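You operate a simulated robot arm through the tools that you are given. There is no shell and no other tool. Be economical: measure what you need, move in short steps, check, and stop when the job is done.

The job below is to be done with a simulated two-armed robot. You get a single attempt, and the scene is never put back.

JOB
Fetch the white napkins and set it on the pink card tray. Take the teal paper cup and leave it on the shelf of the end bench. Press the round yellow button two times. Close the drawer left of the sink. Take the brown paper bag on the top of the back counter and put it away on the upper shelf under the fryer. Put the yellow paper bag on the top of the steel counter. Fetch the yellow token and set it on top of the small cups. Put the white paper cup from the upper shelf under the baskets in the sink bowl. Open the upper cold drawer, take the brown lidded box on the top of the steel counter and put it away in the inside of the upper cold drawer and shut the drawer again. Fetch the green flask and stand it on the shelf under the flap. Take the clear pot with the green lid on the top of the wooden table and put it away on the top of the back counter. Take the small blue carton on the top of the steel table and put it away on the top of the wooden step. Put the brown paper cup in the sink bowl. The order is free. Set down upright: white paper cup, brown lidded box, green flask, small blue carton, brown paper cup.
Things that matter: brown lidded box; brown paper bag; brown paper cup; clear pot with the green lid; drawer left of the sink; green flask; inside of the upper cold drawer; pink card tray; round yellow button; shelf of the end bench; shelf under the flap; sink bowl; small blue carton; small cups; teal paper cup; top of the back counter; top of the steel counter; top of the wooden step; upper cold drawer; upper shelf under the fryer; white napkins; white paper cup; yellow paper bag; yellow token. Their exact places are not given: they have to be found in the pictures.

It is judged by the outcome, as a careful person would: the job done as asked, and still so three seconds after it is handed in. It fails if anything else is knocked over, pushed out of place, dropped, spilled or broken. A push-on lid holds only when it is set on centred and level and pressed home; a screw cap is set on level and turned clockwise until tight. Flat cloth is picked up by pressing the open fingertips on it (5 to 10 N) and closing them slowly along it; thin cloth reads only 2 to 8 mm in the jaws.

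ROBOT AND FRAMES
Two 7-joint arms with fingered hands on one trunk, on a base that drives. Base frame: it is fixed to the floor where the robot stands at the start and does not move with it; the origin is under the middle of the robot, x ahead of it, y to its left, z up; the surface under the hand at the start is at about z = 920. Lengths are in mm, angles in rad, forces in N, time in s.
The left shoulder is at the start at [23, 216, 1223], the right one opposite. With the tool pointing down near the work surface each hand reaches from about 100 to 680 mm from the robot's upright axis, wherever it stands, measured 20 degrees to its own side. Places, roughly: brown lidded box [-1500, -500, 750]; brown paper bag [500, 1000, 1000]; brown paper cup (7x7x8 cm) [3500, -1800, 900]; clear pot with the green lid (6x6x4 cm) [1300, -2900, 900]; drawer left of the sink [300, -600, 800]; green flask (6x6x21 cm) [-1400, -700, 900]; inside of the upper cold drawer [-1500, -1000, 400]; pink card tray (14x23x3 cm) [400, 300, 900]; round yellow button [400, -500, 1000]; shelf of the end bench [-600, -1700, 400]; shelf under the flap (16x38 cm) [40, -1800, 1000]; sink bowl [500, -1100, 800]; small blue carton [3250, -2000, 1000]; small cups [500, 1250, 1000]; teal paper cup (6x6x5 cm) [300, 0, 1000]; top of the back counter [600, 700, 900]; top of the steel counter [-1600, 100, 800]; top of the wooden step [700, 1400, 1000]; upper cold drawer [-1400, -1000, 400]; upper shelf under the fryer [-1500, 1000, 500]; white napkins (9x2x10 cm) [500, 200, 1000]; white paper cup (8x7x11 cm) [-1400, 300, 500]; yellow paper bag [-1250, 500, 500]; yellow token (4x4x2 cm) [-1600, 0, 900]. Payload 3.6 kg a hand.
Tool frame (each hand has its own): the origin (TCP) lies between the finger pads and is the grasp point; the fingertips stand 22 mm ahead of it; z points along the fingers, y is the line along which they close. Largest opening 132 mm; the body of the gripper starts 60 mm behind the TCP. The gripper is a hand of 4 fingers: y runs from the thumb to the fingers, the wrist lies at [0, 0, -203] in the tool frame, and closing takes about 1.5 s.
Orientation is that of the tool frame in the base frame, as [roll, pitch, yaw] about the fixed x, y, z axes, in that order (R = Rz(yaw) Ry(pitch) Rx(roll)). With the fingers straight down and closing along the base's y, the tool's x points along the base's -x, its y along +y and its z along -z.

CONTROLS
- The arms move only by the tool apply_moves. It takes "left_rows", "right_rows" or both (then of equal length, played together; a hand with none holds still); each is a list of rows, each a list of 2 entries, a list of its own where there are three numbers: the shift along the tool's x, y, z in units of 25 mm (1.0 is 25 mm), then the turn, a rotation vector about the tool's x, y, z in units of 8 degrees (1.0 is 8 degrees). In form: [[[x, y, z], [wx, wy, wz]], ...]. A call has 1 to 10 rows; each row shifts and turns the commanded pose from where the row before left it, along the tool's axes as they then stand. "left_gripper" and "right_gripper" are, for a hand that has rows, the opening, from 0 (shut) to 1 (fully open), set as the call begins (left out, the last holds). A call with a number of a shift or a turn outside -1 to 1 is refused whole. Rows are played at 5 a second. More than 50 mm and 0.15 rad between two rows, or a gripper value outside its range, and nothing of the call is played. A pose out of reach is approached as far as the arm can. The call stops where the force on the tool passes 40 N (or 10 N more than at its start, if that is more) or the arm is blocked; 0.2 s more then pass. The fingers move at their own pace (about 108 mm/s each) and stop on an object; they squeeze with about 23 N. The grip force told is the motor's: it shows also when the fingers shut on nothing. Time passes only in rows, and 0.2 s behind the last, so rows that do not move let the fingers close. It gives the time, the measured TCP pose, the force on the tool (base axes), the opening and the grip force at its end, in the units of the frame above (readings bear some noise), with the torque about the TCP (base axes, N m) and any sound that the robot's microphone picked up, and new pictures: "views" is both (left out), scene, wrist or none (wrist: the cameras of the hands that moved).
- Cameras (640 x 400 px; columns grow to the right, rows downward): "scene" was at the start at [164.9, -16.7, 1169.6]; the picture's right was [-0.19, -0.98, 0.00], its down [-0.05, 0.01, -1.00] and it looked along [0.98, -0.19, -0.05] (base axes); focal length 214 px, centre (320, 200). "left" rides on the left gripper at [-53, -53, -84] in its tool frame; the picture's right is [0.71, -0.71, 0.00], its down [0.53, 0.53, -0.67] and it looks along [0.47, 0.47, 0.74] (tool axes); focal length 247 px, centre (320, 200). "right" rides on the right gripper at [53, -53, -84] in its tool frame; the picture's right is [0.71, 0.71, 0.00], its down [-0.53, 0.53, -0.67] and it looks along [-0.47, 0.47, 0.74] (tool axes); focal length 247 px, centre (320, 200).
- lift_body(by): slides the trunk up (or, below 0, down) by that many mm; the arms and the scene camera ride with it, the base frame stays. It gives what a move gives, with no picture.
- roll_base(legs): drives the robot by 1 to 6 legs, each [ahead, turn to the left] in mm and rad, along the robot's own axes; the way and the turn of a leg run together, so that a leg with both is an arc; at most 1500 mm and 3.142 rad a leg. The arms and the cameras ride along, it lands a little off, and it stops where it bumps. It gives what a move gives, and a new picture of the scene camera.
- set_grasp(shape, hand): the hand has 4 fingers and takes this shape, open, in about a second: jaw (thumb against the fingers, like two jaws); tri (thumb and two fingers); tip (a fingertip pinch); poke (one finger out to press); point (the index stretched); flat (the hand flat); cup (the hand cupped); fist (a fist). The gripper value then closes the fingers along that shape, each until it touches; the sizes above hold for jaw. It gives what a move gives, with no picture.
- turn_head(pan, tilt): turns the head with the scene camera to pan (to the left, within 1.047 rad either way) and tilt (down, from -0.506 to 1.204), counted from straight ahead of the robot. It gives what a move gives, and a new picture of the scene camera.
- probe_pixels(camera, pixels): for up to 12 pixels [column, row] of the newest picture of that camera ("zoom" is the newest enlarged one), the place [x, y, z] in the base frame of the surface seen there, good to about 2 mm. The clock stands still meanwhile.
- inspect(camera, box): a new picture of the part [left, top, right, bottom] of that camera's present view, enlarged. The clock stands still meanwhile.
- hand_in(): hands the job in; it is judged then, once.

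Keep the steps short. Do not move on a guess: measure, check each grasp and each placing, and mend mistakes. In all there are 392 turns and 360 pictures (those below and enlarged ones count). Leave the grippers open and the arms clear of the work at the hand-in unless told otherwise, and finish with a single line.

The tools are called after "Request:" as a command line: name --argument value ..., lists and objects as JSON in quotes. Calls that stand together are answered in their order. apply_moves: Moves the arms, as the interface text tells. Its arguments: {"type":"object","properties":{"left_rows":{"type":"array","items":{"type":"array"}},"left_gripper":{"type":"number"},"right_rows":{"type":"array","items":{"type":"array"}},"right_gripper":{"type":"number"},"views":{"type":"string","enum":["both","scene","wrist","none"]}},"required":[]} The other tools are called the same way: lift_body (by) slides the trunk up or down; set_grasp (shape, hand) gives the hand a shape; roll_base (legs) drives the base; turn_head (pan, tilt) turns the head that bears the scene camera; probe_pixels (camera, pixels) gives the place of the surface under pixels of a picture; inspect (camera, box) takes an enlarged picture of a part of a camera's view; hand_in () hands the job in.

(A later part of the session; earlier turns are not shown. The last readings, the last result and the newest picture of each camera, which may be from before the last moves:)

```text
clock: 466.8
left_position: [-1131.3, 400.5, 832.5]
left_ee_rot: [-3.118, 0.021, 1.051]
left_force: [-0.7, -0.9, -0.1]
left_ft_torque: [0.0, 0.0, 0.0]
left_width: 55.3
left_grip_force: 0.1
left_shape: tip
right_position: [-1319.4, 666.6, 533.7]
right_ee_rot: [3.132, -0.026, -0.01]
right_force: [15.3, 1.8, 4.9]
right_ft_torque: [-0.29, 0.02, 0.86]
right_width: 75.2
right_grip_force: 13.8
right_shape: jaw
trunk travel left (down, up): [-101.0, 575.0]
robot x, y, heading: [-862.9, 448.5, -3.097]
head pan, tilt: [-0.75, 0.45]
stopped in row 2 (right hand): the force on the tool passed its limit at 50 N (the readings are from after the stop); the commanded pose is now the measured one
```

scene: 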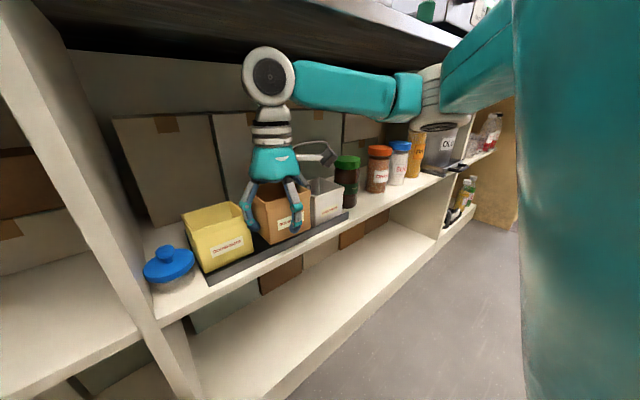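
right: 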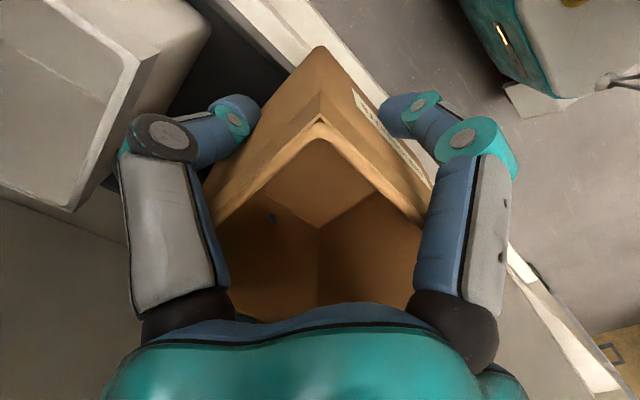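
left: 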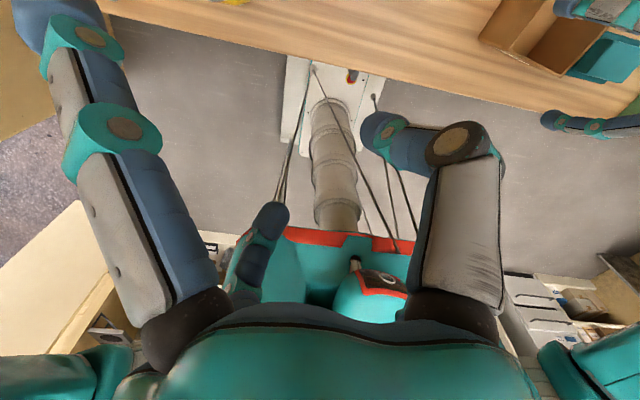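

Request:
apply_moves --right_rows '[[[0.8, 0, -0.3], [0, 0.2, 0.3]], [[0, -0.9, 0], [0, 0, 0]], [[-0.8, 0, 0], [0, 0, 0]], [[-0.6, 0, 0], [0, 0, 0]], [[-0.6, 0, 0], [0, 0, 0]]]' --views "scene"

```text
clock: 467.9
left_position: [-1132.9, 401.8, 830.7]
left_ee_rot: [-3.116, 0.021, 1.049]
left_force: [-0.3, -0.3, 0.3]
left_ft_torque: [0.02, 0.02, -0.01]
left_width: 55.1
left_grip_force: 0.1
left_shape: tip
right_position: [-1350.5, 692.1, 540.0]
right_ee_rot: [3.133, -0.049, -0.059]
right_force: [-0.1, -0.2, -0.4]
right_ft_torque: [-0.02, 0.02, 0.0]
right_width: 75.1
right_grip_force: 15.1
right_shape: jaw
trunk travel left (down, up): [-101.0, 575.0]
robot x, y, heading: [-866.9, 453.8, -3.092]
head pan, tilt: [-0.75, 0.45]
```

scene: 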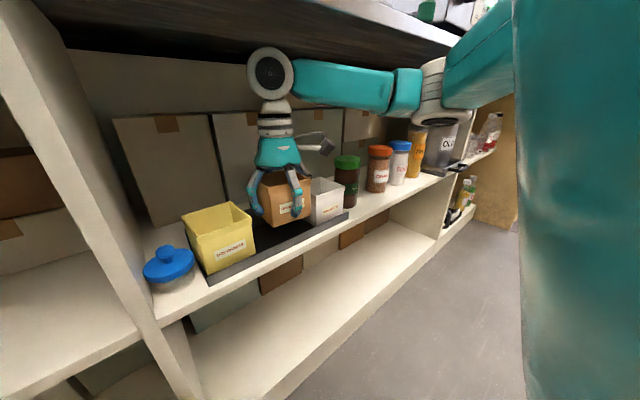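

Request:
apply_moves --right_rows '[[[-0.3, 0, 0.5], [0, -0.35, 0]], [[0, 0, 0.5], [0, 0, 0]], [[0, 0, 0.3], [0, 0, 0]], [[0, 0, 0.12], [0, 0, 0]]]' --views "none"

Request:
apply_moves --right_rows '[[[0, 0, 0.12], [0, 0, 0]], [[0, 0, 0.1], [0, 0, 0]]]' --views "none"

```text
clock: 468.6
left_position: [-1128.9, 400.8, 834.6]
left_ee_rot: [-3.111, 0.022, 1.052]
left_force: [0.4, -0.3, 0.1]
left_ft_torque: [-0.01, 0.02, 0.03]
left_width: 55.3
left_grip_force: 0.0
left_shape: tip
right_position: [-1357.8, 693.1, 525.9]
right_ee_rot: [3.133, 0.014, -0.059]
right_force: [20.1, 4.6, 26.0]
right_ft_torque: [0.05, 0.94, -0.26]
right_width: 74.8
right_grip_force: 13.8
right_shape: jaw
trunk travel left (down, up): [-101.0, 575.0]
robot x, y, heading: [-862.9, 453.0, -3.093]
head pan, tilt: [-0.75, 0.45]
stopped in row 3 (right hand): the force on the tool passed its limit at 47 N (the readings are from after the stop); the commanded pose is now the measured one
```

```text
clock: 468.9
left_position: [-1130.8, 400.1, 834.2]
left_ee_rot: [-3.111, 0.022, 1.05]
left_force: [-0.4, -0.1, -0.1]
left_ft_torque: [-0.01, 0.0, 0.03]
left_width: 55.4
left_grip_force: 0.1
left_shape: tip
right_position: [-1357.9, 692.3, 524.7]
right_ee_rot: [3.135, 0.016, -0.06]
right_force: [21.8, 5.3, 22.7]
right_ft_torque: [0.07, 0.85, -0.22]
right_width: 75.0
right_grip_force: 13.8
right_shape: jaw
trunk travel left (down, up): [-101.0, 575.0]
robot x, y, heading: [-867.4, 449.6, -3.097]
head pan, tilt: [-0.75, 0.45]
stopped in row 1 (right hand): the force on the tool passed its limit at 46 N (the readings are from after the stop); the commanded pose is now the measured one
```

Request:
inspect --camera "scene" --box '[170, 130, 390, 290]'

Request:
inspect --camera "right" --box '[0, 0, 640, 400]'

```text
2.50 times, centred on (280, 210) of scene
```

zoom: 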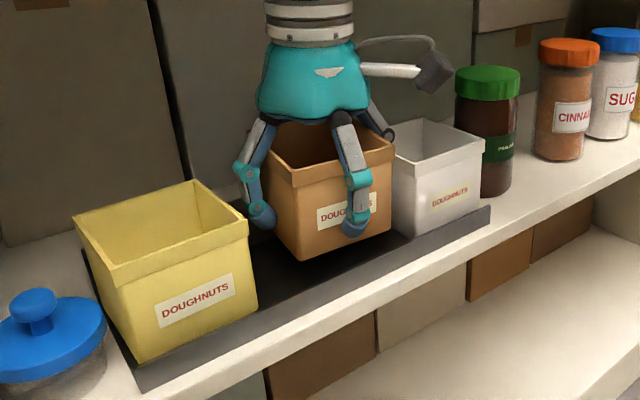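

```text
1.00 times, centred on (320, 200) of right (not enlarged: the box is as wide or as high as the picture)
```

zoom: 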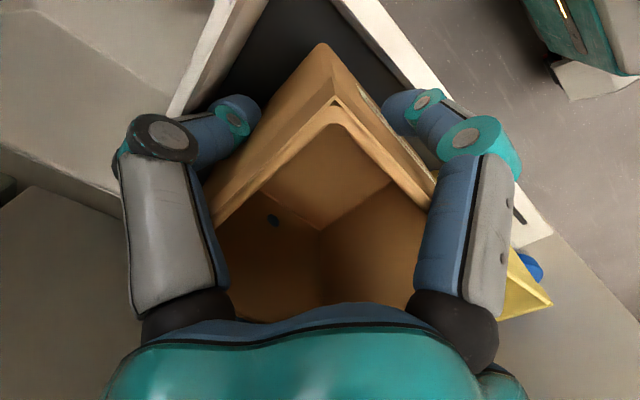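

Request:
probe_pixels --camera "zoom" --pixels '[[320, 200], [250, 200], [420, 230]]'

Request:
probe_pixels --camera "scene" --pixels '[[250, 222], [249, 235], [312, 195], [313, 215], [262, 240], [230, 203], [322, 178], [275, 190], [303, 205]]'

```text
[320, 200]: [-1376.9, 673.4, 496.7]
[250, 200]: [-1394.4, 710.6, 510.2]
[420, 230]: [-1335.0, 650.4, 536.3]
```

```text
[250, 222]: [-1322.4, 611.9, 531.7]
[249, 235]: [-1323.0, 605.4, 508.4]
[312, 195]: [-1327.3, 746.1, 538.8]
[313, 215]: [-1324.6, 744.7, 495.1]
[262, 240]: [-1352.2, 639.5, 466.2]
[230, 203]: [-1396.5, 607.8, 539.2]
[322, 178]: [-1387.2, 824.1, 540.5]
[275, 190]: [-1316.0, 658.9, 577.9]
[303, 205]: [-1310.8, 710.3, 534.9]
```

Request:
apply_moves --right_rows '[[[0, 0, -0.6], [0, 0, 0]], [[0, 0, -0.6], [0, 0, 0]], [[0, 0.8, 0], [0, 0, 0]], [[0, 0, 0.6], [0, 0, 0]], [[0, 0, 0.6], [0, 0, 0]], [[0, 0, 0.5], [0, 0, 0]], [[0, 0, 0.3], [0, 0, 0]]]' --views "scene"

```text
clock: 470.2
left_position: [-1131.1, 401.0, 833.8]
left_ee_rot: [-3.112, 0.024, 1.052]
left_force: [0.7, -0.5, 0.3]
left_ft_torque: [0.01, 0.02, 0.02]
left_width: 55.5
left_grip_force: 0.1
left_shape: tip
right_position: [-1362.1, 670.9, 527.9]
right_ee_rot: [3.133, 0.024, -0.055]
right_force: [15.7, 5.6, 22.1]
right_ft_torque: [0.12, 0.52, 0.23]
right_width: 75.4
right_grip_force: 13.9
right_shape: jaw
trunk travel left (down, up): [-101.0, 575.0]
robot x, y, heading: [-862.6, 451.5, -3.101]
head pan, tilt: [-0.75, 0.45]
heard: snap
stopped in row 6 (right hand): the force on the tool passed its limit at 48 N (the readings are from after the stop); the commanded pose is now the measured one
```

scene: 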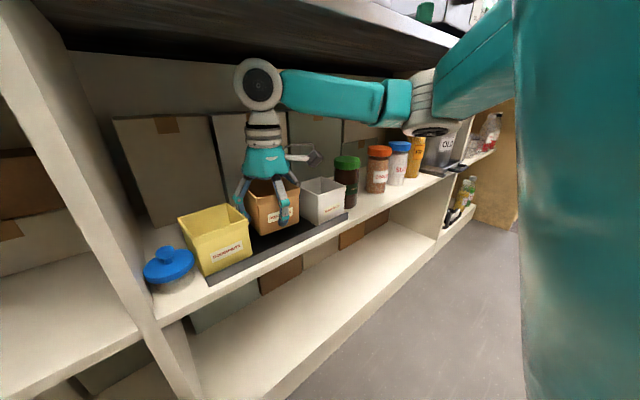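

Request:
inspect --camera "scene" --box '[200, 60, 480, 270]'

Request:
inspect --camera "right" --box '[0, 0, 640, 400]'

```text
1.90 times, centred on (340, 165) of scene
```

zoom: 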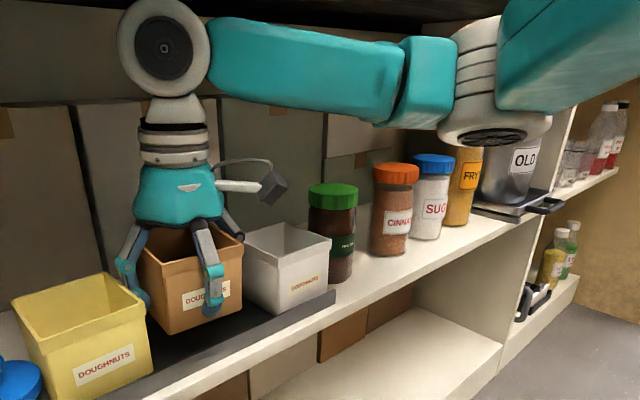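

```text
1.00 times, centred on (320, 200) of right (not enlarged: the box is as wide or as high as the picture)
```

zoom: 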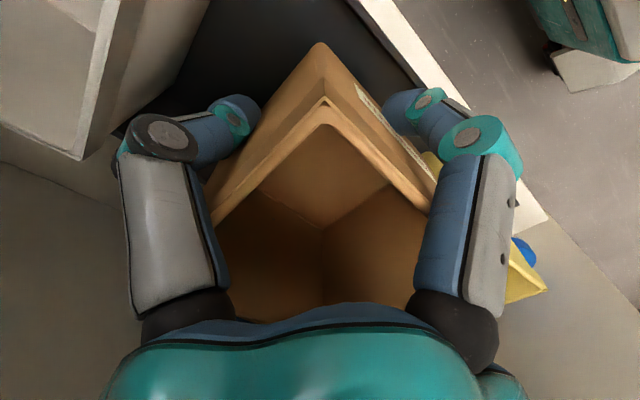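

Request:
apply_moves --right_rows '[[[0, 0, -0.6], [0, 0, 0]], [[0, -0.1, -0.4], [0, 0, 0]]]' --views "none"

Request:
roll_base --legs '[[-230, 0]]'

Request:
inspect --camera "scene" --box '[200, 60, 480, 270]'

```text
clock: 470.8
left_position: [-1132.2, 401.4, 832.2]
left_ee_rot: [-3.115, 0.019, 1.051]
left_force: [-0.3, 0.5, -0.4]
left_ft_torque: [-0.01, -0.03, -0.02]
left_width: 55.4
left_grip_force: 0.0
left_shape: tip
right_position: [-1362.7, 673.4, 549.0]
right_ee_rot: [3.131, 0.021, -0.059]
right_force: [-0.6, 0.4, -0.6]
right_ft_torque: [0.0, 0.03, -0.03]
right_width: 75.4
right_grip_force: 13.9
right_shape: jaw
trunk travel left (down, up): [-101.0, 575.0]
robot x, y, heading: [-861.6, 449.3, -3.095]
head pan, tilt: [-0.75, 0.45]
heard: snap
```

```text
clock: 472.5
left_position: [-904.3, 411.2, 832.4]
left_ee_rot: [-3.115, 0.019, 1.055]
left_force: [0.4, 0.0, -0.1]
left_ft_torque: [-0.01, -0.01, -0.04]
left_width: 55.5
left_grip_force: 0.1
left_shape: tip
right_position: [-1134.0, 683.8, 550.5]
right_ee_rot: [3.133, 0.019, -0.052]
right_force: [0.8, 0.5, -0.8]
right_ft_torque: [0.04, 0.0, 0.02]
right_width: 75.5
right_grip_force: 13.7
right_shape: jaw
trunk travel left (down, up): [-101.0, 575.0]
robot x, y, heading: [-637.7, 460.9, -3.094]
head pan, tilt: [-0.75, 0.45]
```

scene: 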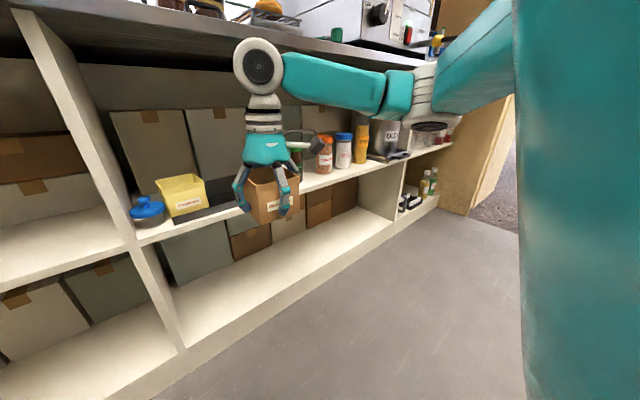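

```text
1.90 times, centred on (340, 165) of scene
```

zoom: 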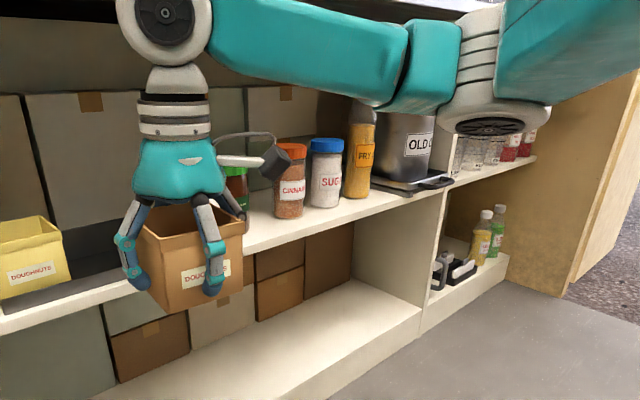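

Request:
apply_moves --right_rows '[[[-1, 0, -0.1], [0, 0, 0]], [[-1, 0, -0.1], [0, 0, 0]], [[-1, 0, -0.1], [0, 0, 0]], [[-1, 0, -0.1], [0, 0, 0]]]' --views "none"

Request:
roll_base --legs '[[125, 0]]'

```text
clock: 473.5
left_position: [-903.9, 410.0, 833.4]
left_ee_rot: [-3.115, 0.02, 1.053]
left_force: [0.5, 0.2, 0.4]
left_ft_torque: [-0.01, -0.01, 0.01]
left_width: 55.0
left_grip_force: 0.0
left_shape: tip
right_position: [-1235.0, 691.6, 562.4]
right_ee_rot: [3.134, 0.019, -0.052]
right_force: [-0.4, 0.9, -0.1]
right_ft_torque: [-0.01, -0.01, -0.01]
right_width: 75.6
right_grip_force: 14.2
right_shape: jaw
trunk travel left (down, up): [-101.0, 575.0]
robot x, y, heading: [-636.4, 459.1, -3.09]
head pan, tilt: [-0.75, 0.45]
```

```text
clock: 474.8
left_position: [-1032.4, 403.3, 832.7]
left_ee_rot: [-3.116, 0.023, 1.056]
left_force: [0.2, 0.4, 0.5]
left_ft_torque: [0.0, -0.01, 0.02]
left_width: 55.6
left_grip_force: 0.2
left_shape: tip
right_position: [-1363.1, 684.2, 561.0]
right_ee_rot: [3.133, 0.019, -0.052]
right_force: [0.7, 0.4, -0.8]
right_ft_torque: [0.01, -0.03, -0.01]
right_width: 75.4
right_grip_force: 13.5
right_shape: jaw
trunk travel left (down, up): [-101.0, 575.0]
robot x, y, heading: [-766.1, 450.1, -3.09]
head pan, tilt: [-0.75, 0.45]
```

scene: 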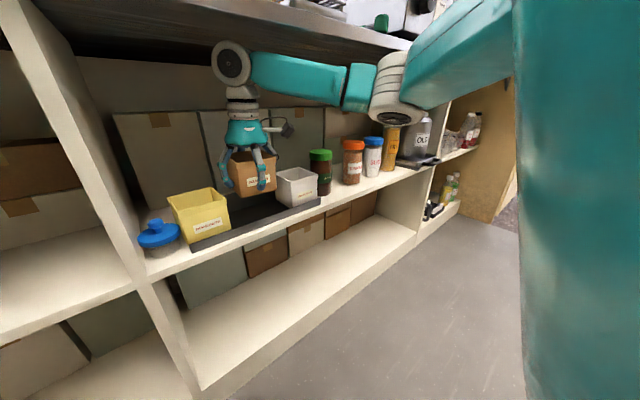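

Request:
probe_pixels --camera "scene" --pixels '[[395, 122], [390, 140], [350, 105], [405, 160]]'

Request:
apply_moves --right_rows '[[[0, 0.24, 0.6], [0, 0.13, 0]], [[0, 0, 0.6], [0, 0, 0]], [[0, 0, 0.5], [0, 0, 0]], [[0, 0, 0.3], [0, 0, 0]]]' --views "scene"

```text
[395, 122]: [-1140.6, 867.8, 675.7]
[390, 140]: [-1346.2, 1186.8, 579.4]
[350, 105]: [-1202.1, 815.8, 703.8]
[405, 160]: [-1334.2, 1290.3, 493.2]
```

```text
clock: 475.7
left_position: [-1030.6, 402.7, 834.6]
left_ee_rot: [-3.111, 0.024, 1.057]
left_force: [-0.7, -0.4, -0.4]
left_ft_torque: [-0.02, 0.02, 0.02]
left_width: 55.1
left_grip_force: 0.0
left_shape: tip
right_position: [-1363.6, 676.6, 530.1]
right_ee_rot: [3.13, 0.008, -0.045]
right_force: [15.1, 2.9, 20.3]
right_ft_torque: [0.11, 0.47, 0.34]
right_width: 75.3
right_grip_force: 13.5
right_shape: jaw
trunk travel left (down, up): [-101.0, 575.0]
robot x, y, heading: [-764.9, 451.3, -3.097]
head pan, tilt: [-0.75, 0.45]
stopped in row 4 (right hand): the force on the tool passed its limit at 44 N (the readings are from after the stop); the commanded pose is now the measured one
```

scene: 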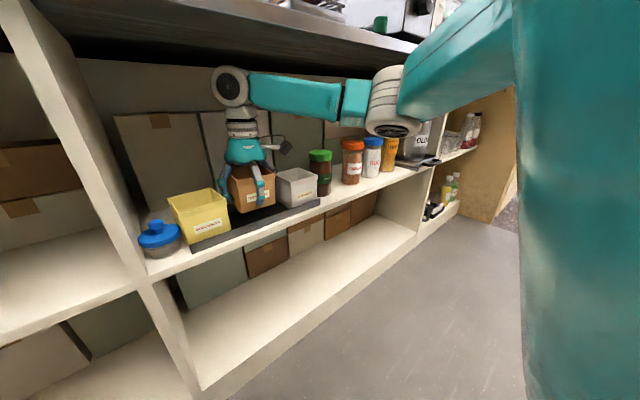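

Request:
inspect --camera "scene" --box '[150, 150, 340, 260]'

Request:
probe_pixels --camera "zoom" --pixels '[[300, 215], [330, 225], [280, 200], [345, 190], [225, 180], [250, 240], [370, 215], [240, 170]]'

```text
3.37 times, centred on (245, 205) of scene
```

zoom: 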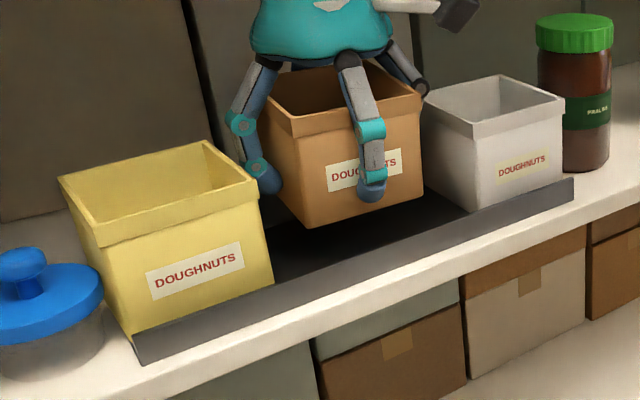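

```text
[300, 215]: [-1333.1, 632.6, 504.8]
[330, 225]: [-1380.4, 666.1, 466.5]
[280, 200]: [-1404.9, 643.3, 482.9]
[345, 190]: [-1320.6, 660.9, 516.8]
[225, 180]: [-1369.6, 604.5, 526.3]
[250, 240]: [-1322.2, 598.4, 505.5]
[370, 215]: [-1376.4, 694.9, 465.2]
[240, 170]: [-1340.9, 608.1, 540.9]
```

I shift the bag 15 mm forward so the rear finger clears the tray's back wall, and lower again.

Request:
apply_moves --right_rows '[[[0, 0, -0.6], [0, 0, 0]], [[0.6, 0, 0], [0, 0, 0]], [[0, 0, 0.6], [0, 0, 0]], [[0, 0, 0.5], [0, 0, 0]], [[0, 0, 0.4], [0, 0, 0]], [[0, 0, 0.3], [0, 0, 0]], [[0, 0, 0.2], [0, 0, 0]]]' --views "none"

```text
clock: 476.9
left_position: [-1029.2, 404.3, 835.7]
left_ee_rot: [-3.11, 0.023, 1.053]
left_force: [0.8, -0.2, 1.5]
left_ft_torque: [0.01, 0.01, 0.03]
left_width: 55.1
left_grip_force: 0.1
left_shape: tip
right_position: [-1347.7, 675.1, 514.8]
right_ee_rot: [3.128, 0.015, -0.047]
right_force: [22.6, 3.9, 21.7]
right_ft_torque: [0.08, 1.18, -0.25]
right_width: 75.4
right_grip_force: 13.8
right_shape: jaw
trunk travel left (down, up): [-101.0, 575.0]
robot x, y, heading: [-767.3, 454.8, -3.089]
head pan, tilt: [-0.75, 0.45]
stopped in row 6 (right hand): the force on the tool passed its limit at 47 N (the readings are from after the stop); the commanded pose is now the measured one
```

Request:
apply_moves --right_rows '[[[0, 0, -0.3], [0, 0, 0]], [[0.35, 0, 0], [0, 0, 0]], [[0, 0, 0.4], [0, 0, 0]], [[0, 0, 0.3], [0, 0, 0]], [[0, 0, 0.2], [0, 0, 0]], [[0, 0, 0.15], [0, 0, 0]]]' --views "none"

```text
clock: 477.9
left_position: [-1029.1, 403.5, 835.5]
left_ee_rot: [-3.112, 0.024, 1.054]
left_force: [0.5, 0.1, 0.3]
left_ft_torque: [0.02, 0.01, -0.01]
left_width: 55.0
left_grip_force: 0.1
left_shape: tip
right_position: [-1345.3, 674.6, 511.9]
right_ee_rot: [3.123, 0.034, -0.041]
right_force: [11.5, 4.1, 23.4]
right_ft_torque: [0.42, 0.94, 0.39]
right_width: 75.6
right_grip_force: 14.1
right_shape: jaw
trunk travel left (down, up): [-101.0, 575.0]
robot x, y, heading: [-767.7, 452.9, -3.093]
head pan, tilt: [-0.75, 0.45]
heard: snap
stopped in row 5 (right hand): the force on the tool passed its limit at 46 N (the readings are from after the stop); the commanded pose is now the measured one
```

Only about 10 mm above the tray floor now. Open gently, then rise clear of the bag.

Request:
apply_moves --right_rows '[[[0, 0, 0], [0, 0, 0]], [[0, 0, 0], [0, 0, 0]], [[0, 0, 0], [0, 0, 0]], [[0, 0, -0.6], [0, 0, 0]], [[0, 0, -0.8], [0, 0, 0]], [[0, 0, -0.8], [0, 0, 0]], [[0, 0, -0.1], [0, 0, 0]]]' --right_gripper 0.72 --views "scene"

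```text
clock: 479.6
left_position: [-1031.8, 402.9, 834.6]
left_ee_rot: [-3.114, 0.02, 1.055]
left_force: [-0.1, -0.4, -0.2]
left_ft_torque: [0.01, 0.01, -0.03]
left_width: 55.4
left_grip_force: 0.2
left_shape: tip
right_position: [-1342.6, 674.8, 561.5]
right_ee_rot: [3.122, 0.026, -0.042]
right_force: [-0.1, 0.3, 1.2]
right_ft_torque: [0.02, 0.01, -0.02]
right_width: 94.6
right_grip_force: 0.1
right_shape: jaw
trunk travel left (down, up): [-101.0, 575.0]
robot x, y, heading: [-767.0, 454.8, -3.088]
head pan, tilt: [-0.75, 0.45]
heard: snap
```

scene: 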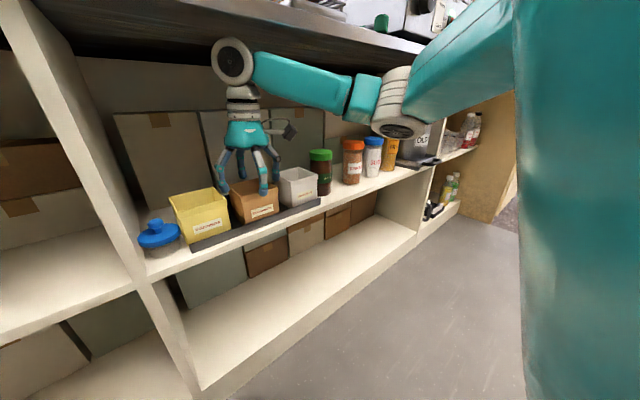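

Request:
apply_moves --right_rows '[[[0, 0, -0.35], [0, 0, 0]], [[0, 0, 0], [0, 0, 0]]]' --views "none"

Request:
roll_base --legs '[[-200, 0]]'

Request:
inspect --camera "scene" --box '[100, 130, 300, 260]'

```text
clock: 480.1
left_position: [-1030.5, 403.0, 834.8]
left_ee_rot: [-3.114, 0.022, 1.054]
left_force: [0.8, 0.0, 0.3]
left_ft_torque: [0.03, -0.01, 0.0]
left_width: 55.2
left_grip_force: 0.1
left_shape: tip
right_position: [-1344.4, 675.4, 570.9]
right_ee_rot: [3.123, 0.027, -0.043]
right_force: [0.4, 0.1, 1.2]
right_ft_torque: [-0.03, 0.04, -0.01]
right_width: 94.6
right_grip_force: 0.0
right_shape: jaw
trunk travel left (down, up): [-101.0, 575.0]
robot x, y, heading: [-763.8, 454.9, -3.09]
head pan, tilt: [-0.75, 0.45]
```

```text
clock: 481.7
left_position: [-835.2, 416.4, 835.8]
left_ee_rot: [-3.114, 0.023, 1.047]
left_force: [-0.2, 0.4, 0.2]
left_ft_torque: [0.01, 0.0, 0.01]
left_width: 55.4
left_grip_force: 0.1
left_shape: tip
right_position: [-1143.2, 689.5, 571.9]
right_ee_rot: [3.122, 0.026, -0.054]
right_force: [-0.3, 0.1, 0.0]
right_ft_torque: [-0.02, -0.03, -0.02]
right_width: 94.9
right_grip_force: 0.1
right_shape: jaw
trunk travel left (down, up): [-101.0, 575.0]
robot x, y, heading: [-571.2, 463.2, -3.094]
head pan, tilt: [-0.75, 0.45]
```

scene: 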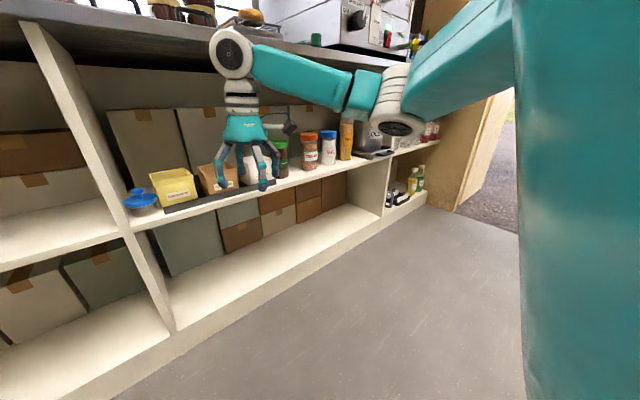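

```text
3.08 times, centred on (200, 195) of scene
```

zoom: 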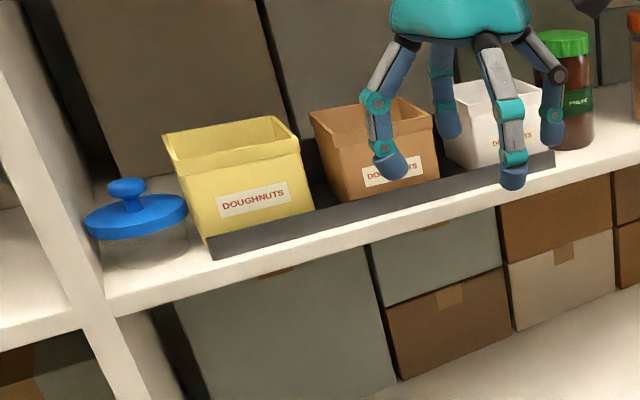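

Request:
probe_pixels --camera "zoom" --pixels '[[184, 176], [297, 153], [277, 120], [168, 137], [184, 212], [336, 150], [312, 113], [240, 200], [250, 240]]'

```text
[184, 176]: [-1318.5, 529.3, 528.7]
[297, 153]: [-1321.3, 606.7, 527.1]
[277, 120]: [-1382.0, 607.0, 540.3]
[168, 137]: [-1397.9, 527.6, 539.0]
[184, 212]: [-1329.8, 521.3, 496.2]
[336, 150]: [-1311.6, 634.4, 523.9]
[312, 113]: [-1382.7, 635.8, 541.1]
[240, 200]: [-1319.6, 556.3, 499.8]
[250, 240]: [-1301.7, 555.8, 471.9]
```

Request:
apply_moves --right_rows '[[[0, 0.9, 0], [0, 0.2, -0.13]], [[0, 0.9, 0], [0, 0, -0.13]], [[0, 0.9, 0], [0, 0, -0.13]], [[0, 0.9, 0], [0, 0, 0]], [[0, 0.8, 0], [0, 0, 0]]]' --right_gripper 0.65 --views "none"

Request:
roll_base --legs '[[212, 0]]'

```text
clock: 482.9
left_position: [-834.5, 415.5, 836.5]
left_ee_rot: [-3.114, 0.021, 1.047]
left_force: [-0.7, -0.3, -0.4]
left_ft_torque: [0.03, 0.04, -0.04]
left_width: 55.4
left_grip_force: 0.1
left_shape: tip
right_position: [-1146.6, 578.8, 576.4]
right_ee_rot: [3.122, 0.0, 0.002]
right_force: [-0.6, 0.4, -0.4]
right_ft_torque: [-0.01, 0.01, 0.02]
right_width: 86.0
right_grip_force: 0.1
right_shape: jaw
trunk travel left (down, up): [-101.0, 575.0]
robot x, y, heading: [-566.3, 465.1, -3.099]
head pan, tilt: [-0.75, 0.45]
```

```text
clock: 484.6
left_position: [-1052.7, 403.3, 836.5]
left_ee_rot: [-3.114, 0.023, 1.051]
left_force: [0.0, 0.4, 0.2]
left_ft_torque: [0.01, 0.04, 0.0]
left_width: 55.5
left_grip_force: 0.1
left_shape: tip
right_position: [-1368.1, 565.6, 575.4]
right_ee_rot: [3.122, 0.0, 0.009]
right_force: [-0.5, -0.3, -0.1]
right_ft_torque: [-0.01, 0.0, 0.01]
right_width: 86.6
right_grip_force: 0.1
right_shape: jaw
trunk travel left (down, up): [-101.0, 575.0]
robot x, y, heading: [-785.6, 455.2, -3.095]
head pan, tilt: [-0.75, 0.45]
```

scene: 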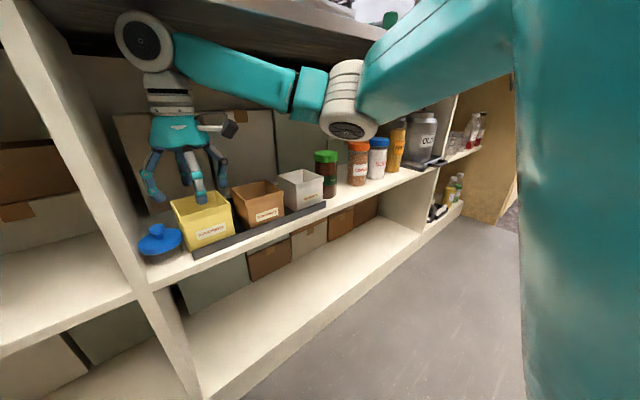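

Request:
apply_moves --right_rows '[[[0.4, -0.14, 0], [0.1, 0, 0]], [[0, 0, 0.5], [0, 0, 0]], [[0, 0, 0.6], [0, 0, 0]], [[0, 0, 0.6], [0, 0, 0]]]' --views "wrist"

```text
clock: 485.6
left_position: [-1053.6, 402.6, 835.3]
left_ee_rot: [-3.113, 0.023, 1.052]
left_force: [-1.3, 0.1, 1.0]
left_ft_torque: [0.01, -0.01, 0.02]
left_width: 55.4
left_grip_force: 0.1
left_shape: tip
right_position: [-1356.7, 568.2, 533.1]
right_ee_rot: [3.135, -0.001, 0.009]
right_force: [0.7, -0.1, -0.6]
right_ft_torque: [0.01, 0.0, -0.01]
right_width: 86.5
right_grip_force: 0.1
right_shape: jaw
trunk travel left (down, up): [-101.0, 575.0]
robot x, y, heading: [-784.3, 454.6, -3.086]
head pan, tilt: [-0.75, 0.45]
```

right: 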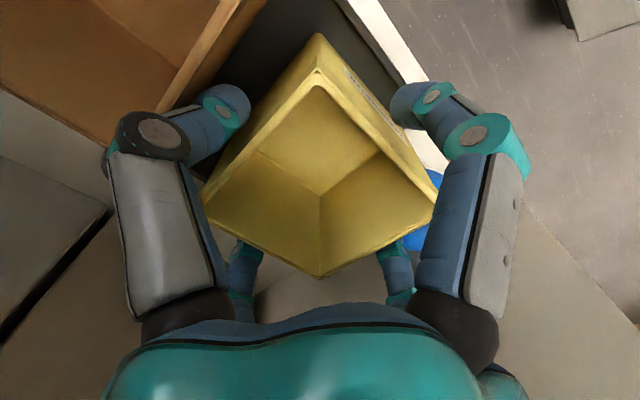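

Fingers straddle the yellow bag without touching anything. Close, lift a little, and back out.

Request:
apply_moves --right_rows '[[[0, 0, 0], [0, 0, 0]], [[0, 0, 0], [0, 0, 0]], [[0, 0, 0], [0, 0, 0]], [[0, 0, 0], [0, 0, 0]], [[0, 0, -0.4], [0, 0, 0]], [[0, 0, -0.6], [0, 0, 0]], [[0, 0, -0.4], [0, 0, 0]]]' --right_gripper 0.3 --views "none"

Request:
roll_base --legs '[[-300, 0]]'

```text
clock: 487.2
left_position: [-1054.1, 404.0, 836.5]
left_ee_rot: [-3.112, 0.024, 1.053]
left_force: [0.4, 0.5, -0.6]
left_ft_torque: [0.01, 0.0, 0.01]
left_width: 55.5
left_grip_force: 0.0
left_shape: tip
right_position: [-1359.5, 569.5, 570.7]
right_ee_rot: [3.137, 0.001, 0.008]
right_force: [-0.3, -0.2, -0.4]
right_ft_torque: [-0.04, 0.0, 0.01]
right_width: 75.9
right_grip_force: 13.7
right_shape: jaw
trunk travel left (down, up): [-101.0, 575.0]
robot x, y, heading: [-786.4, 455.2, -3.095]
head pan, tilt: [-0.75, 0.45]
```

```text
clock: 489.2
left_position: [-755.1, 418.4, 835.9]
left_ee_rot: [-3.114, 0.023, 1.048]
left_force: [0.6, -0.4, 0.0]
left_ft_torque: [0.02, 0.01, 0.02]
left_width: 55.5
left_grip_force: 0.0
left_shape: tip
right_position: [-1059.2, 586.3, 569.1]
right_ee_rot: [3.135, -0.001, 0.008]
right_force: [0.1, -0.1, -1.4]
right_ft_torque: [0.02, 0.02, 0.03]
right_width: 75.6
right_grip_force: 13.7
right_shape: jaw
trunk travel left (down, up): [-101.0, 575.0]
robot x, y, heading: [-489.2, 467.6, -3.091]
head pan, tilt: [-0.75, 0.45]
```

scene: 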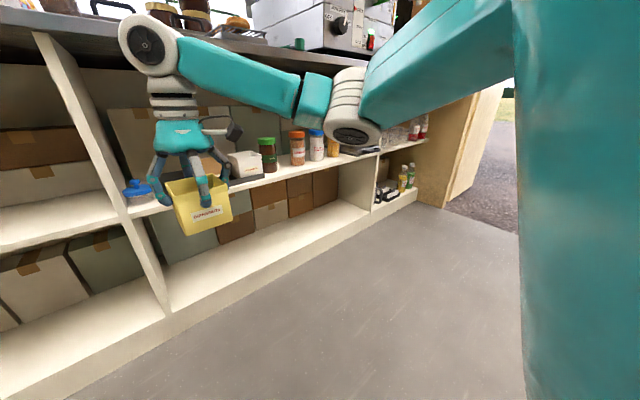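

Request:
lift_body --by 400

Request:
turn_head --pan -0.3 --tilt 0.5

```text
clock: 493.1
left_position: [-755.1, 418.8, 1236.8]
left_ee_rot: [-3.113, 0.024, 1.051]
left_force: [-0.1, -0.3, 0.1]
left_ft_torque: [-0.01, 0.01, 0.03]
left_width: 55.4
left_grip_force: 0.0
left_shape: tip
right_position: [-1059.3, 586.5, 971.1]
right_ee_rot: [3.137, 0.001, 0.005]
right_force: [-0.5, 0.1, -0.4]
right_ft_torque: [-0.01, 0.0, -0.01]
right_width: 75.6
right_grip_force: 13.4
right_shape: jaw
trunk travel left (down, up): [-501.0, 175.0]
robot x, y, heading: [-491.5, 469.6, -3.098]
head pan, tilt: [-0.75, 0.45]
```

```text
clock: 494.0
left_position: [-755.0, 418.6, 1236.4]
left_ee_rot: [-3.113, 0.023, 1.05]
left_force: [0.0, 0.4, -0.8]
left_ft_torque: [-0.02, -0.01, 0.02]
left_width: 55.3
left_grip_force: 0.1
left_shape: tip
right_position: [-1058.8, 585.5, 971.0]
right_ee_rot: [3.136, -0.001, 0.007]
right_force: [-0.2, 0.0, -0.5]
right_ft_torque: [0.02, -0.03, 0.0]
right_width: 75.8
right_grip_force: 14.3
right_shape: jaw
trunk travel left (down, up): [-501.0, 175.0]
robot x, y, heading: [-494.1, 473.2, -3.095]
head pan, tilt: [-0.3, 0.499]
```

scene: 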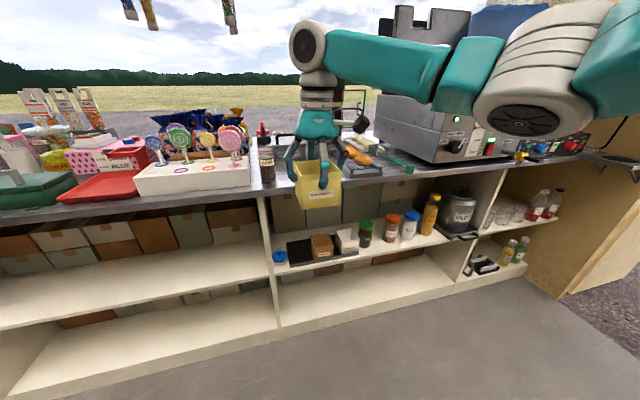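

Request:
probe_pixels --camera "scene" --pixels '[[350, 176], [280, 182], [350, 165], [345, 158], [283, 170], [268, 175], [285, 150], [365, 165], [330, 145]]'

```text
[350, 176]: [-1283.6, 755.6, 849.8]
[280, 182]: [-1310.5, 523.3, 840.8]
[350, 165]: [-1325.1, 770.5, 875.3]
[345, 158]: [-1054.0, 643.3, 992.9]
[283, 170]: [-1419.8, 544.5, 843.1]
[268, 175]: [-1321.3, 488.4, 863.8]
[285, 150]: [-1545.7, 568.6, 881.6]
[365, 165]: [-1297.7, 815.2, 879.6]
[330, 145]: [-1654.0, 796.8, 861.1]
```

Request:
apply_moves --right_rows '[[[0, -0.9, -0.2], [0, 0, 0]], [[0, -0.9, 0], [0, 0, 0]], [[0, -0.9, 0], [0, 0, 0]]]' --views "none"

Request:
roll_base --legs '[[300, 0]]'

Request:
apply_moves --right_rows '[[[0, 0, 0.8], [0, 0, 0]], [[0, 0, 0.8], [0, 0, 0]], [[0, 0, 0.5], [0, 0, 0]], [[0, 0, 0.2], [0, 0, 0]], [[0, 0, 0.1], [0, 0, 0]]]' --views "none"

```text
clock: 494.8
left_position: [-755.8, 419.1, 1237.2]
left_ee_rot: [-3.114, 0.024, 1.051]
left_force: [-0.8, 0.0, 0.5]
left_ft_torque: [0.03, -0.04, 0.0]
left_width: 55.2
left_grip_force: 0.0
left_shape: tip
right_position: [-1059.4, 654.6, 975.9]
right_ee_rot: [3.138, 0.0, 0.008]
right_force: [0.5, 0.6, -0.5]
right_ft_torque: [0.02, -0.04, 0.0]
right_width: 75.8
right_grip_force: 13.7
right_shape: jaw
trunk travel left (down, up): [-501.0, 175.0]
robot x, y, heading: [-492.0, 467.8, -3.095]
head pan, tilt: [-0.3, 0.499]
```

```text
clock: 496.9
left_position: [-1066.4, 404.2, 1236.8]
left_ee_rot: [-3.114, 0.021, 1.049]
left_force: [0.0, -0.6, 0.6]
left_ft_torque: [0.0, 0.01, -0.02]
left_width: 55.3
left_grip_force: 0.1
left_shape: tip
right_position: [-1369.5, 641.2, 974.4]
right_ee_rot: [3.137, 0.001, 0.004]
right_force: [-0.3, -0.3, -0.8]
right_ft_torque: [0.01, 0.01, 0.01]
right_width: 75.7
right_grip_force: 13.9
right_shape: jaw
trunk travel left (down, up): [-501.0, 175.0]
robot x, y, heading: [-800.6, 455.7, -3.099]
head pan, tilt: [-0.3, 0.499]
```

scene: 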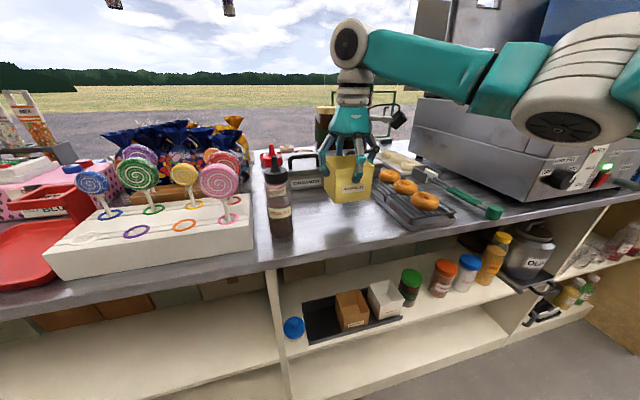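

```text
clock: 498.1
left_position: [-1064.8, 406.7, 1238.2]
left_ee_rot: [-3.113, 0.024, 1.049]
left_force: [0.4, 0.3, -0.1]
left_ft_torque: [0.01, 0.0, -0.02]
left_width: 55.4
left_grip_force: 0.0
left_shape: tip
right_position: [-1369.6, 640.2, 916.6]
right_ee_rot: [3.136, 0.0, 0.005]
right_force: [-0.2, -0.1, -0.3]
right_ft_torque: [0.01, 0.03, -0.04]
right_width: 75.9
right_grip_force: 13.6
right_shape: jaw
trunk travel left (down, up): [-501.0, 175.0]
robot x, y, heading: [-796.6, 452.2, -3.097]
head pan, tilt: [-0.3, 0.499]
```

Request:
apply_moves --right_rows '[[[0, 0, 0.12], [0, 0, 0]], [[0, 0, 0.1], [0, 0, 0]], [[0, 0, 0.08], [0, 0, 0]]]' --views "none"

```text
clock: 498.9
left_position: [-1064.5, 404.7, 1238.1]
left_ee_rot: [-3.114, 0.024, 1.048]
left_force: [0.1, 0.0, 0.3]
left_ft_torque: [0.0, 0.0, -0.01]
left_width: 55.2
left_grip_force: 0.1
left_shape: tip
right_position: [-1367.0, 640.9, 910.0]
right_ee_rot: [3.135, 0.001, 0.005]
right_force: [0.5, -1.3, 2.2]
right_ft_torque: [0.02, -0.05, 0.02]
right_width: 75.5
right_grip_force: 14.5
right_shape: jaw
trunk travel left (down, up): [-501.0, 175.0]
robot x, y, heading: [-796.7, 455.0, -3.099]
head pan, tilt: [-0.3, 0.499]
```

Contact. Release and rise.

Request:
apply_moves --right_rows '[[[0, 0, 0.04], [0, 0, 0]], [[0, 0, 0], [0, 0, 0]], [[0, 0, 0], [0, 0, 0]], [[0, 0, 0], [0, 0, 0]], [[0, 0, -0.6], [0, 0, 0]], [[0, 0, -1], [0, 0, 0]], [[0, 0, -1], [0, 0, 0]], [[0, 0, -1], [0, 0, 0]], [[0, 0, -1], [0, 0, 0]], [[0, 0, -1], [0, 0, 0]]]' --right_gripper 0.75 --views "scene"

```text
clock: 501.1
left_position: [-1063.9, 404.9, 1236.0]
left_ee_rot: [-3.115, 0.022, 1.047]
left_force: [0.0, -0.3, 1.1]
left_ft_torque: [-0.03, -0.03, 0.01]
left_width: 55.3
left_grip_force: 0.0
left_shape: tip
right_position: [-1367.8, 640.5, 1047.7]
right_ee_rot: [3.136, 0.0, 0.002]
right_force: [0.4, -0.4, -0.1]
right_ft_torque: [-0.03, -0.01, -0.01]
right_width: 98.6
right_grip_force: 0.1
right_shape: jaw
trunk travel left (down, up): [-501.0, 175.0]
robot x, y, heading: [-800.0, 454.7, -3.1]
head pan, tilt: [-0.3, 0.499]
```

scene: 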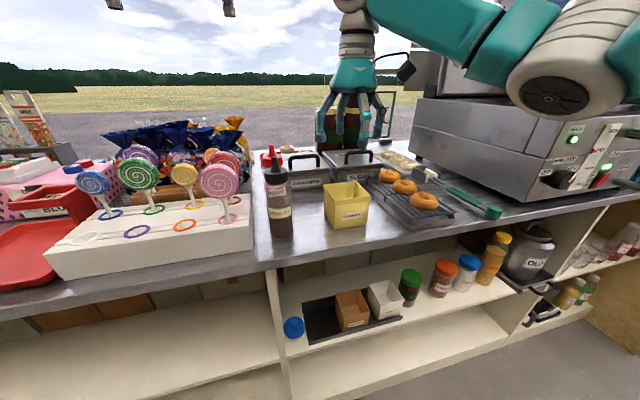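

Request:
apply_moves --right_rows '[[[0, 0, -1], [0, 0, 0]], [[0, 0, -1], [0, 0, 0]], [[0.9, 0, -1], [0, 0, 0]], [[0.9, 0, -1], [0, 0, 0]], [[0.9, 0.3, -1], [0, 0, 0]], [[0.9, 0.3, 0], [0, 0, 0]], [[0.9, 0.3, 0], [0, 0, 0]], [[0.9, 0.3, 0], [0, 0, 0]], [[0.9, 0.3, 0], [0, 0, 0]]]' --views "none"

Request:
roll_base --legs '[[-120, 0], [0, -0.5], [0, -0.5], [0, -0.5]]'

```text
clock: 503.1
left_position: [-1063.7, 405.6, 1236.4]
left_ee_rot: [-3.114, 0.023, 1.048]
left_force: [0.1, -0.7, -0.5]
left_ft_torque: [-0.02, 0.01, -0.03]
left_width: 55.5
left_grip_force: 0.1
left_shape: tip
right_position: [-1212.0, 604.3, 1172.8]
right_ee_rot: [3.137, 0.0, 0.004]
right_force: [0.5, 0.4, 0.7]
right_ft_torque: [0.0, 0.03, -0.02]
right_width: 98.6
right_grip_force: 0.1
right_shape: jaw
trunk travel left (down, up): [-501.0, 175.0]
robot x, y, heading: [-799.4, 452.8, -3.1]
head pan, tilt: [-0.3, 0.499]
```

```text
clock: 507.8
left_position: [-844.1, 674.0, 1238.2]
left_ee_rot: [-3.114, 0.028, -0.032]
left_force: [-0.3, 0.6, 0.5]
left_ft_torque: [0.01, 0.07, -0.01]
left_width: 55.5
left_grip_force: 0.0
left_shape: tip
right_position: [-736.8, 897.5, 1172.8]
right_ee_rot: [3.133, 0.003, -1.081]
right_force: [0.5, 0.3, -0.8]
right_ft_torque: [-0.02, 0.04, 0.0]
right_width: 98.8
right_grip_force: 0.1
right_shape: jaw
trunk travel left (down, up): [-501.0, 175.0]
robot x, y, heading: [-717.9, 437.6, 2.108]
head pan, tilt: [-0.3, 0.499]
stopped in leg 4: the robot was blocked; the commanded pose is now the measured one
```

scene: 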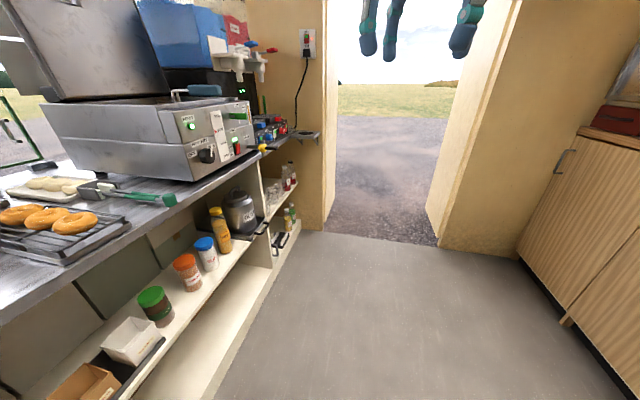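

Request:
probe_pixels --camera "scene" --pixels '[[322, 228], [437, 244], [330, 180], [430, 190], [300, 230], [380, 160], [390, 120], [445, 235]]'

Request:
roll_base --legs '[[0, -0.45]]'

```text
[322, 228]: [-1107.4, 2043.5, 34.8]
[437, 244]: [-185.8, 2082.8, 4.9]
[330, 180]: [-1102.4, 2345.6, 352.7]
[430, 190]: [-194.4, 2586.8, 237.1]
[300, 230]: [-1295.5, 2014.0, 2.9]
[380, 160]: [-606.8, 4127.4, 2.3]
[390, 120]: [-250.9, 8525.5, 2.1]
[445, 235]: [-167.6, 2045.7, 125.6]
```

```text
clock: 509.5
left_position: [-732.1, 707.7, 1238.3]
left_ee_rot: [-3.112, 0.022, -0.489]
left_force: [-0.5, 0.0, 0.8]
left_ft_torque: [-0.04, -0.03, -0.03]
left_width: 55.2
left_grip_force: 0.2
left_shape: tip
right_position: [-537.1, 859.1, 1173.4]
right_ee_rot: [3.137, 0.002, -1.532]
right_force: [0.3, 1.1, -0.2]
right_ft_torque: [0.01, 0.02, 0.01]
right_width: 98.8
right_grip_force: 0.1
right_shape: jaw
trunk travel left (down, up): [-501.0, 175.0]
robot x, y, heading: [-740.6, 438.6, 1.66]
head pan, tilt: [-0.3, 0.499]
```

scene: 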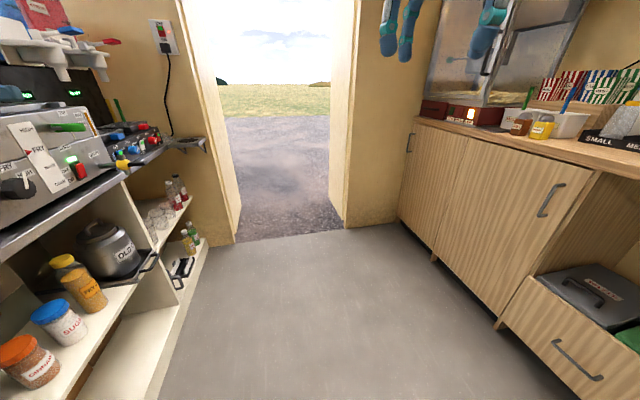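

Request:
roll_base --legs '[[0, -0.125], [1300, 0], [1250, 0]]'

Request:
turn_head --pan -1.0 --tilt 0.1

```text
clock: 516.5
left_position: [-611.2, 1998.9, 1242.0]
left_ee_rot: [-3.101, 0.025, -0.656]
left_force: [-1.2, 0.5, -0.2]
left_ft_torque: [0.0, -0.04, 0.0]
left_width: 55.7
left_grip_force: 0.0
left_shape: tip
right_position: [-393.8, 2118.0, 1175.2]
right_ee_rot: [-3.138, 0.005, -1.698]
right_force: [0.1, -0.3, -0.3]
right_ft_torque: [-0.02, 0.0, 0.0]
right_width: 98.8
right_grip_force: 0.1
right_shape: jaw
trunk travel left (down, up): [-501.0, 175.0]
robot x, y, heading: [-661.6, 1744.7, 1.479]
head pan, tilt: [-0.3, 0.499]
stopped in leg 2: the robot was blocked; the commanded pose is now the measured one
```

scene: 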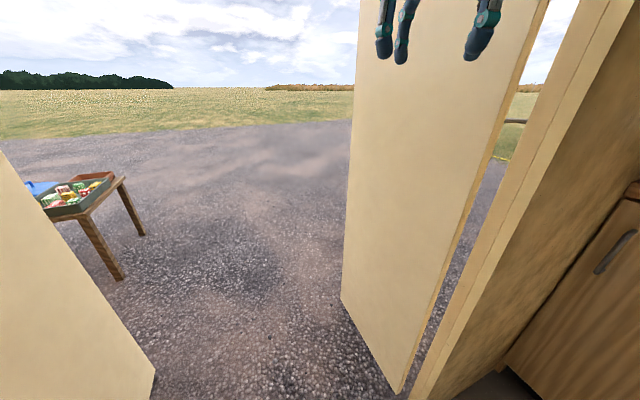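

```text
clock: 517.5
left_position: [-608.5, 2000.3, 1242.3]
left_ee_rot: [-3.101, 0.025, -0.656]
left_force: [0.4, 0.2, 0.2]
left_ft_torque: [0.02, -0.02, -0.02]
left_width: 55.5
left_grip_force: 0.0
left_shape: tip
right_position: [-392.9, 2116.9, 1176.4]
right_ee_rot: [3.141, 0.005, -1.698]
right_force: [-0.6, -0.2, 0.0]
right_ft_torque: [0.02, 0.02, -0.01]
right_width: 98.9
right_grip_force: 0.0
right_shape: jaw
trunk travel left (down, up): [-501.0, 175.0]
robot x, y, heading: [-658.0, 1745.4, 1.476]
head pan, tilt: [-1.0, 0.099]
```

scene: 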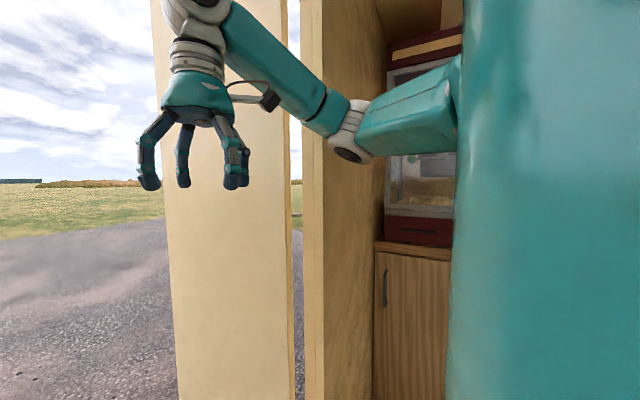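

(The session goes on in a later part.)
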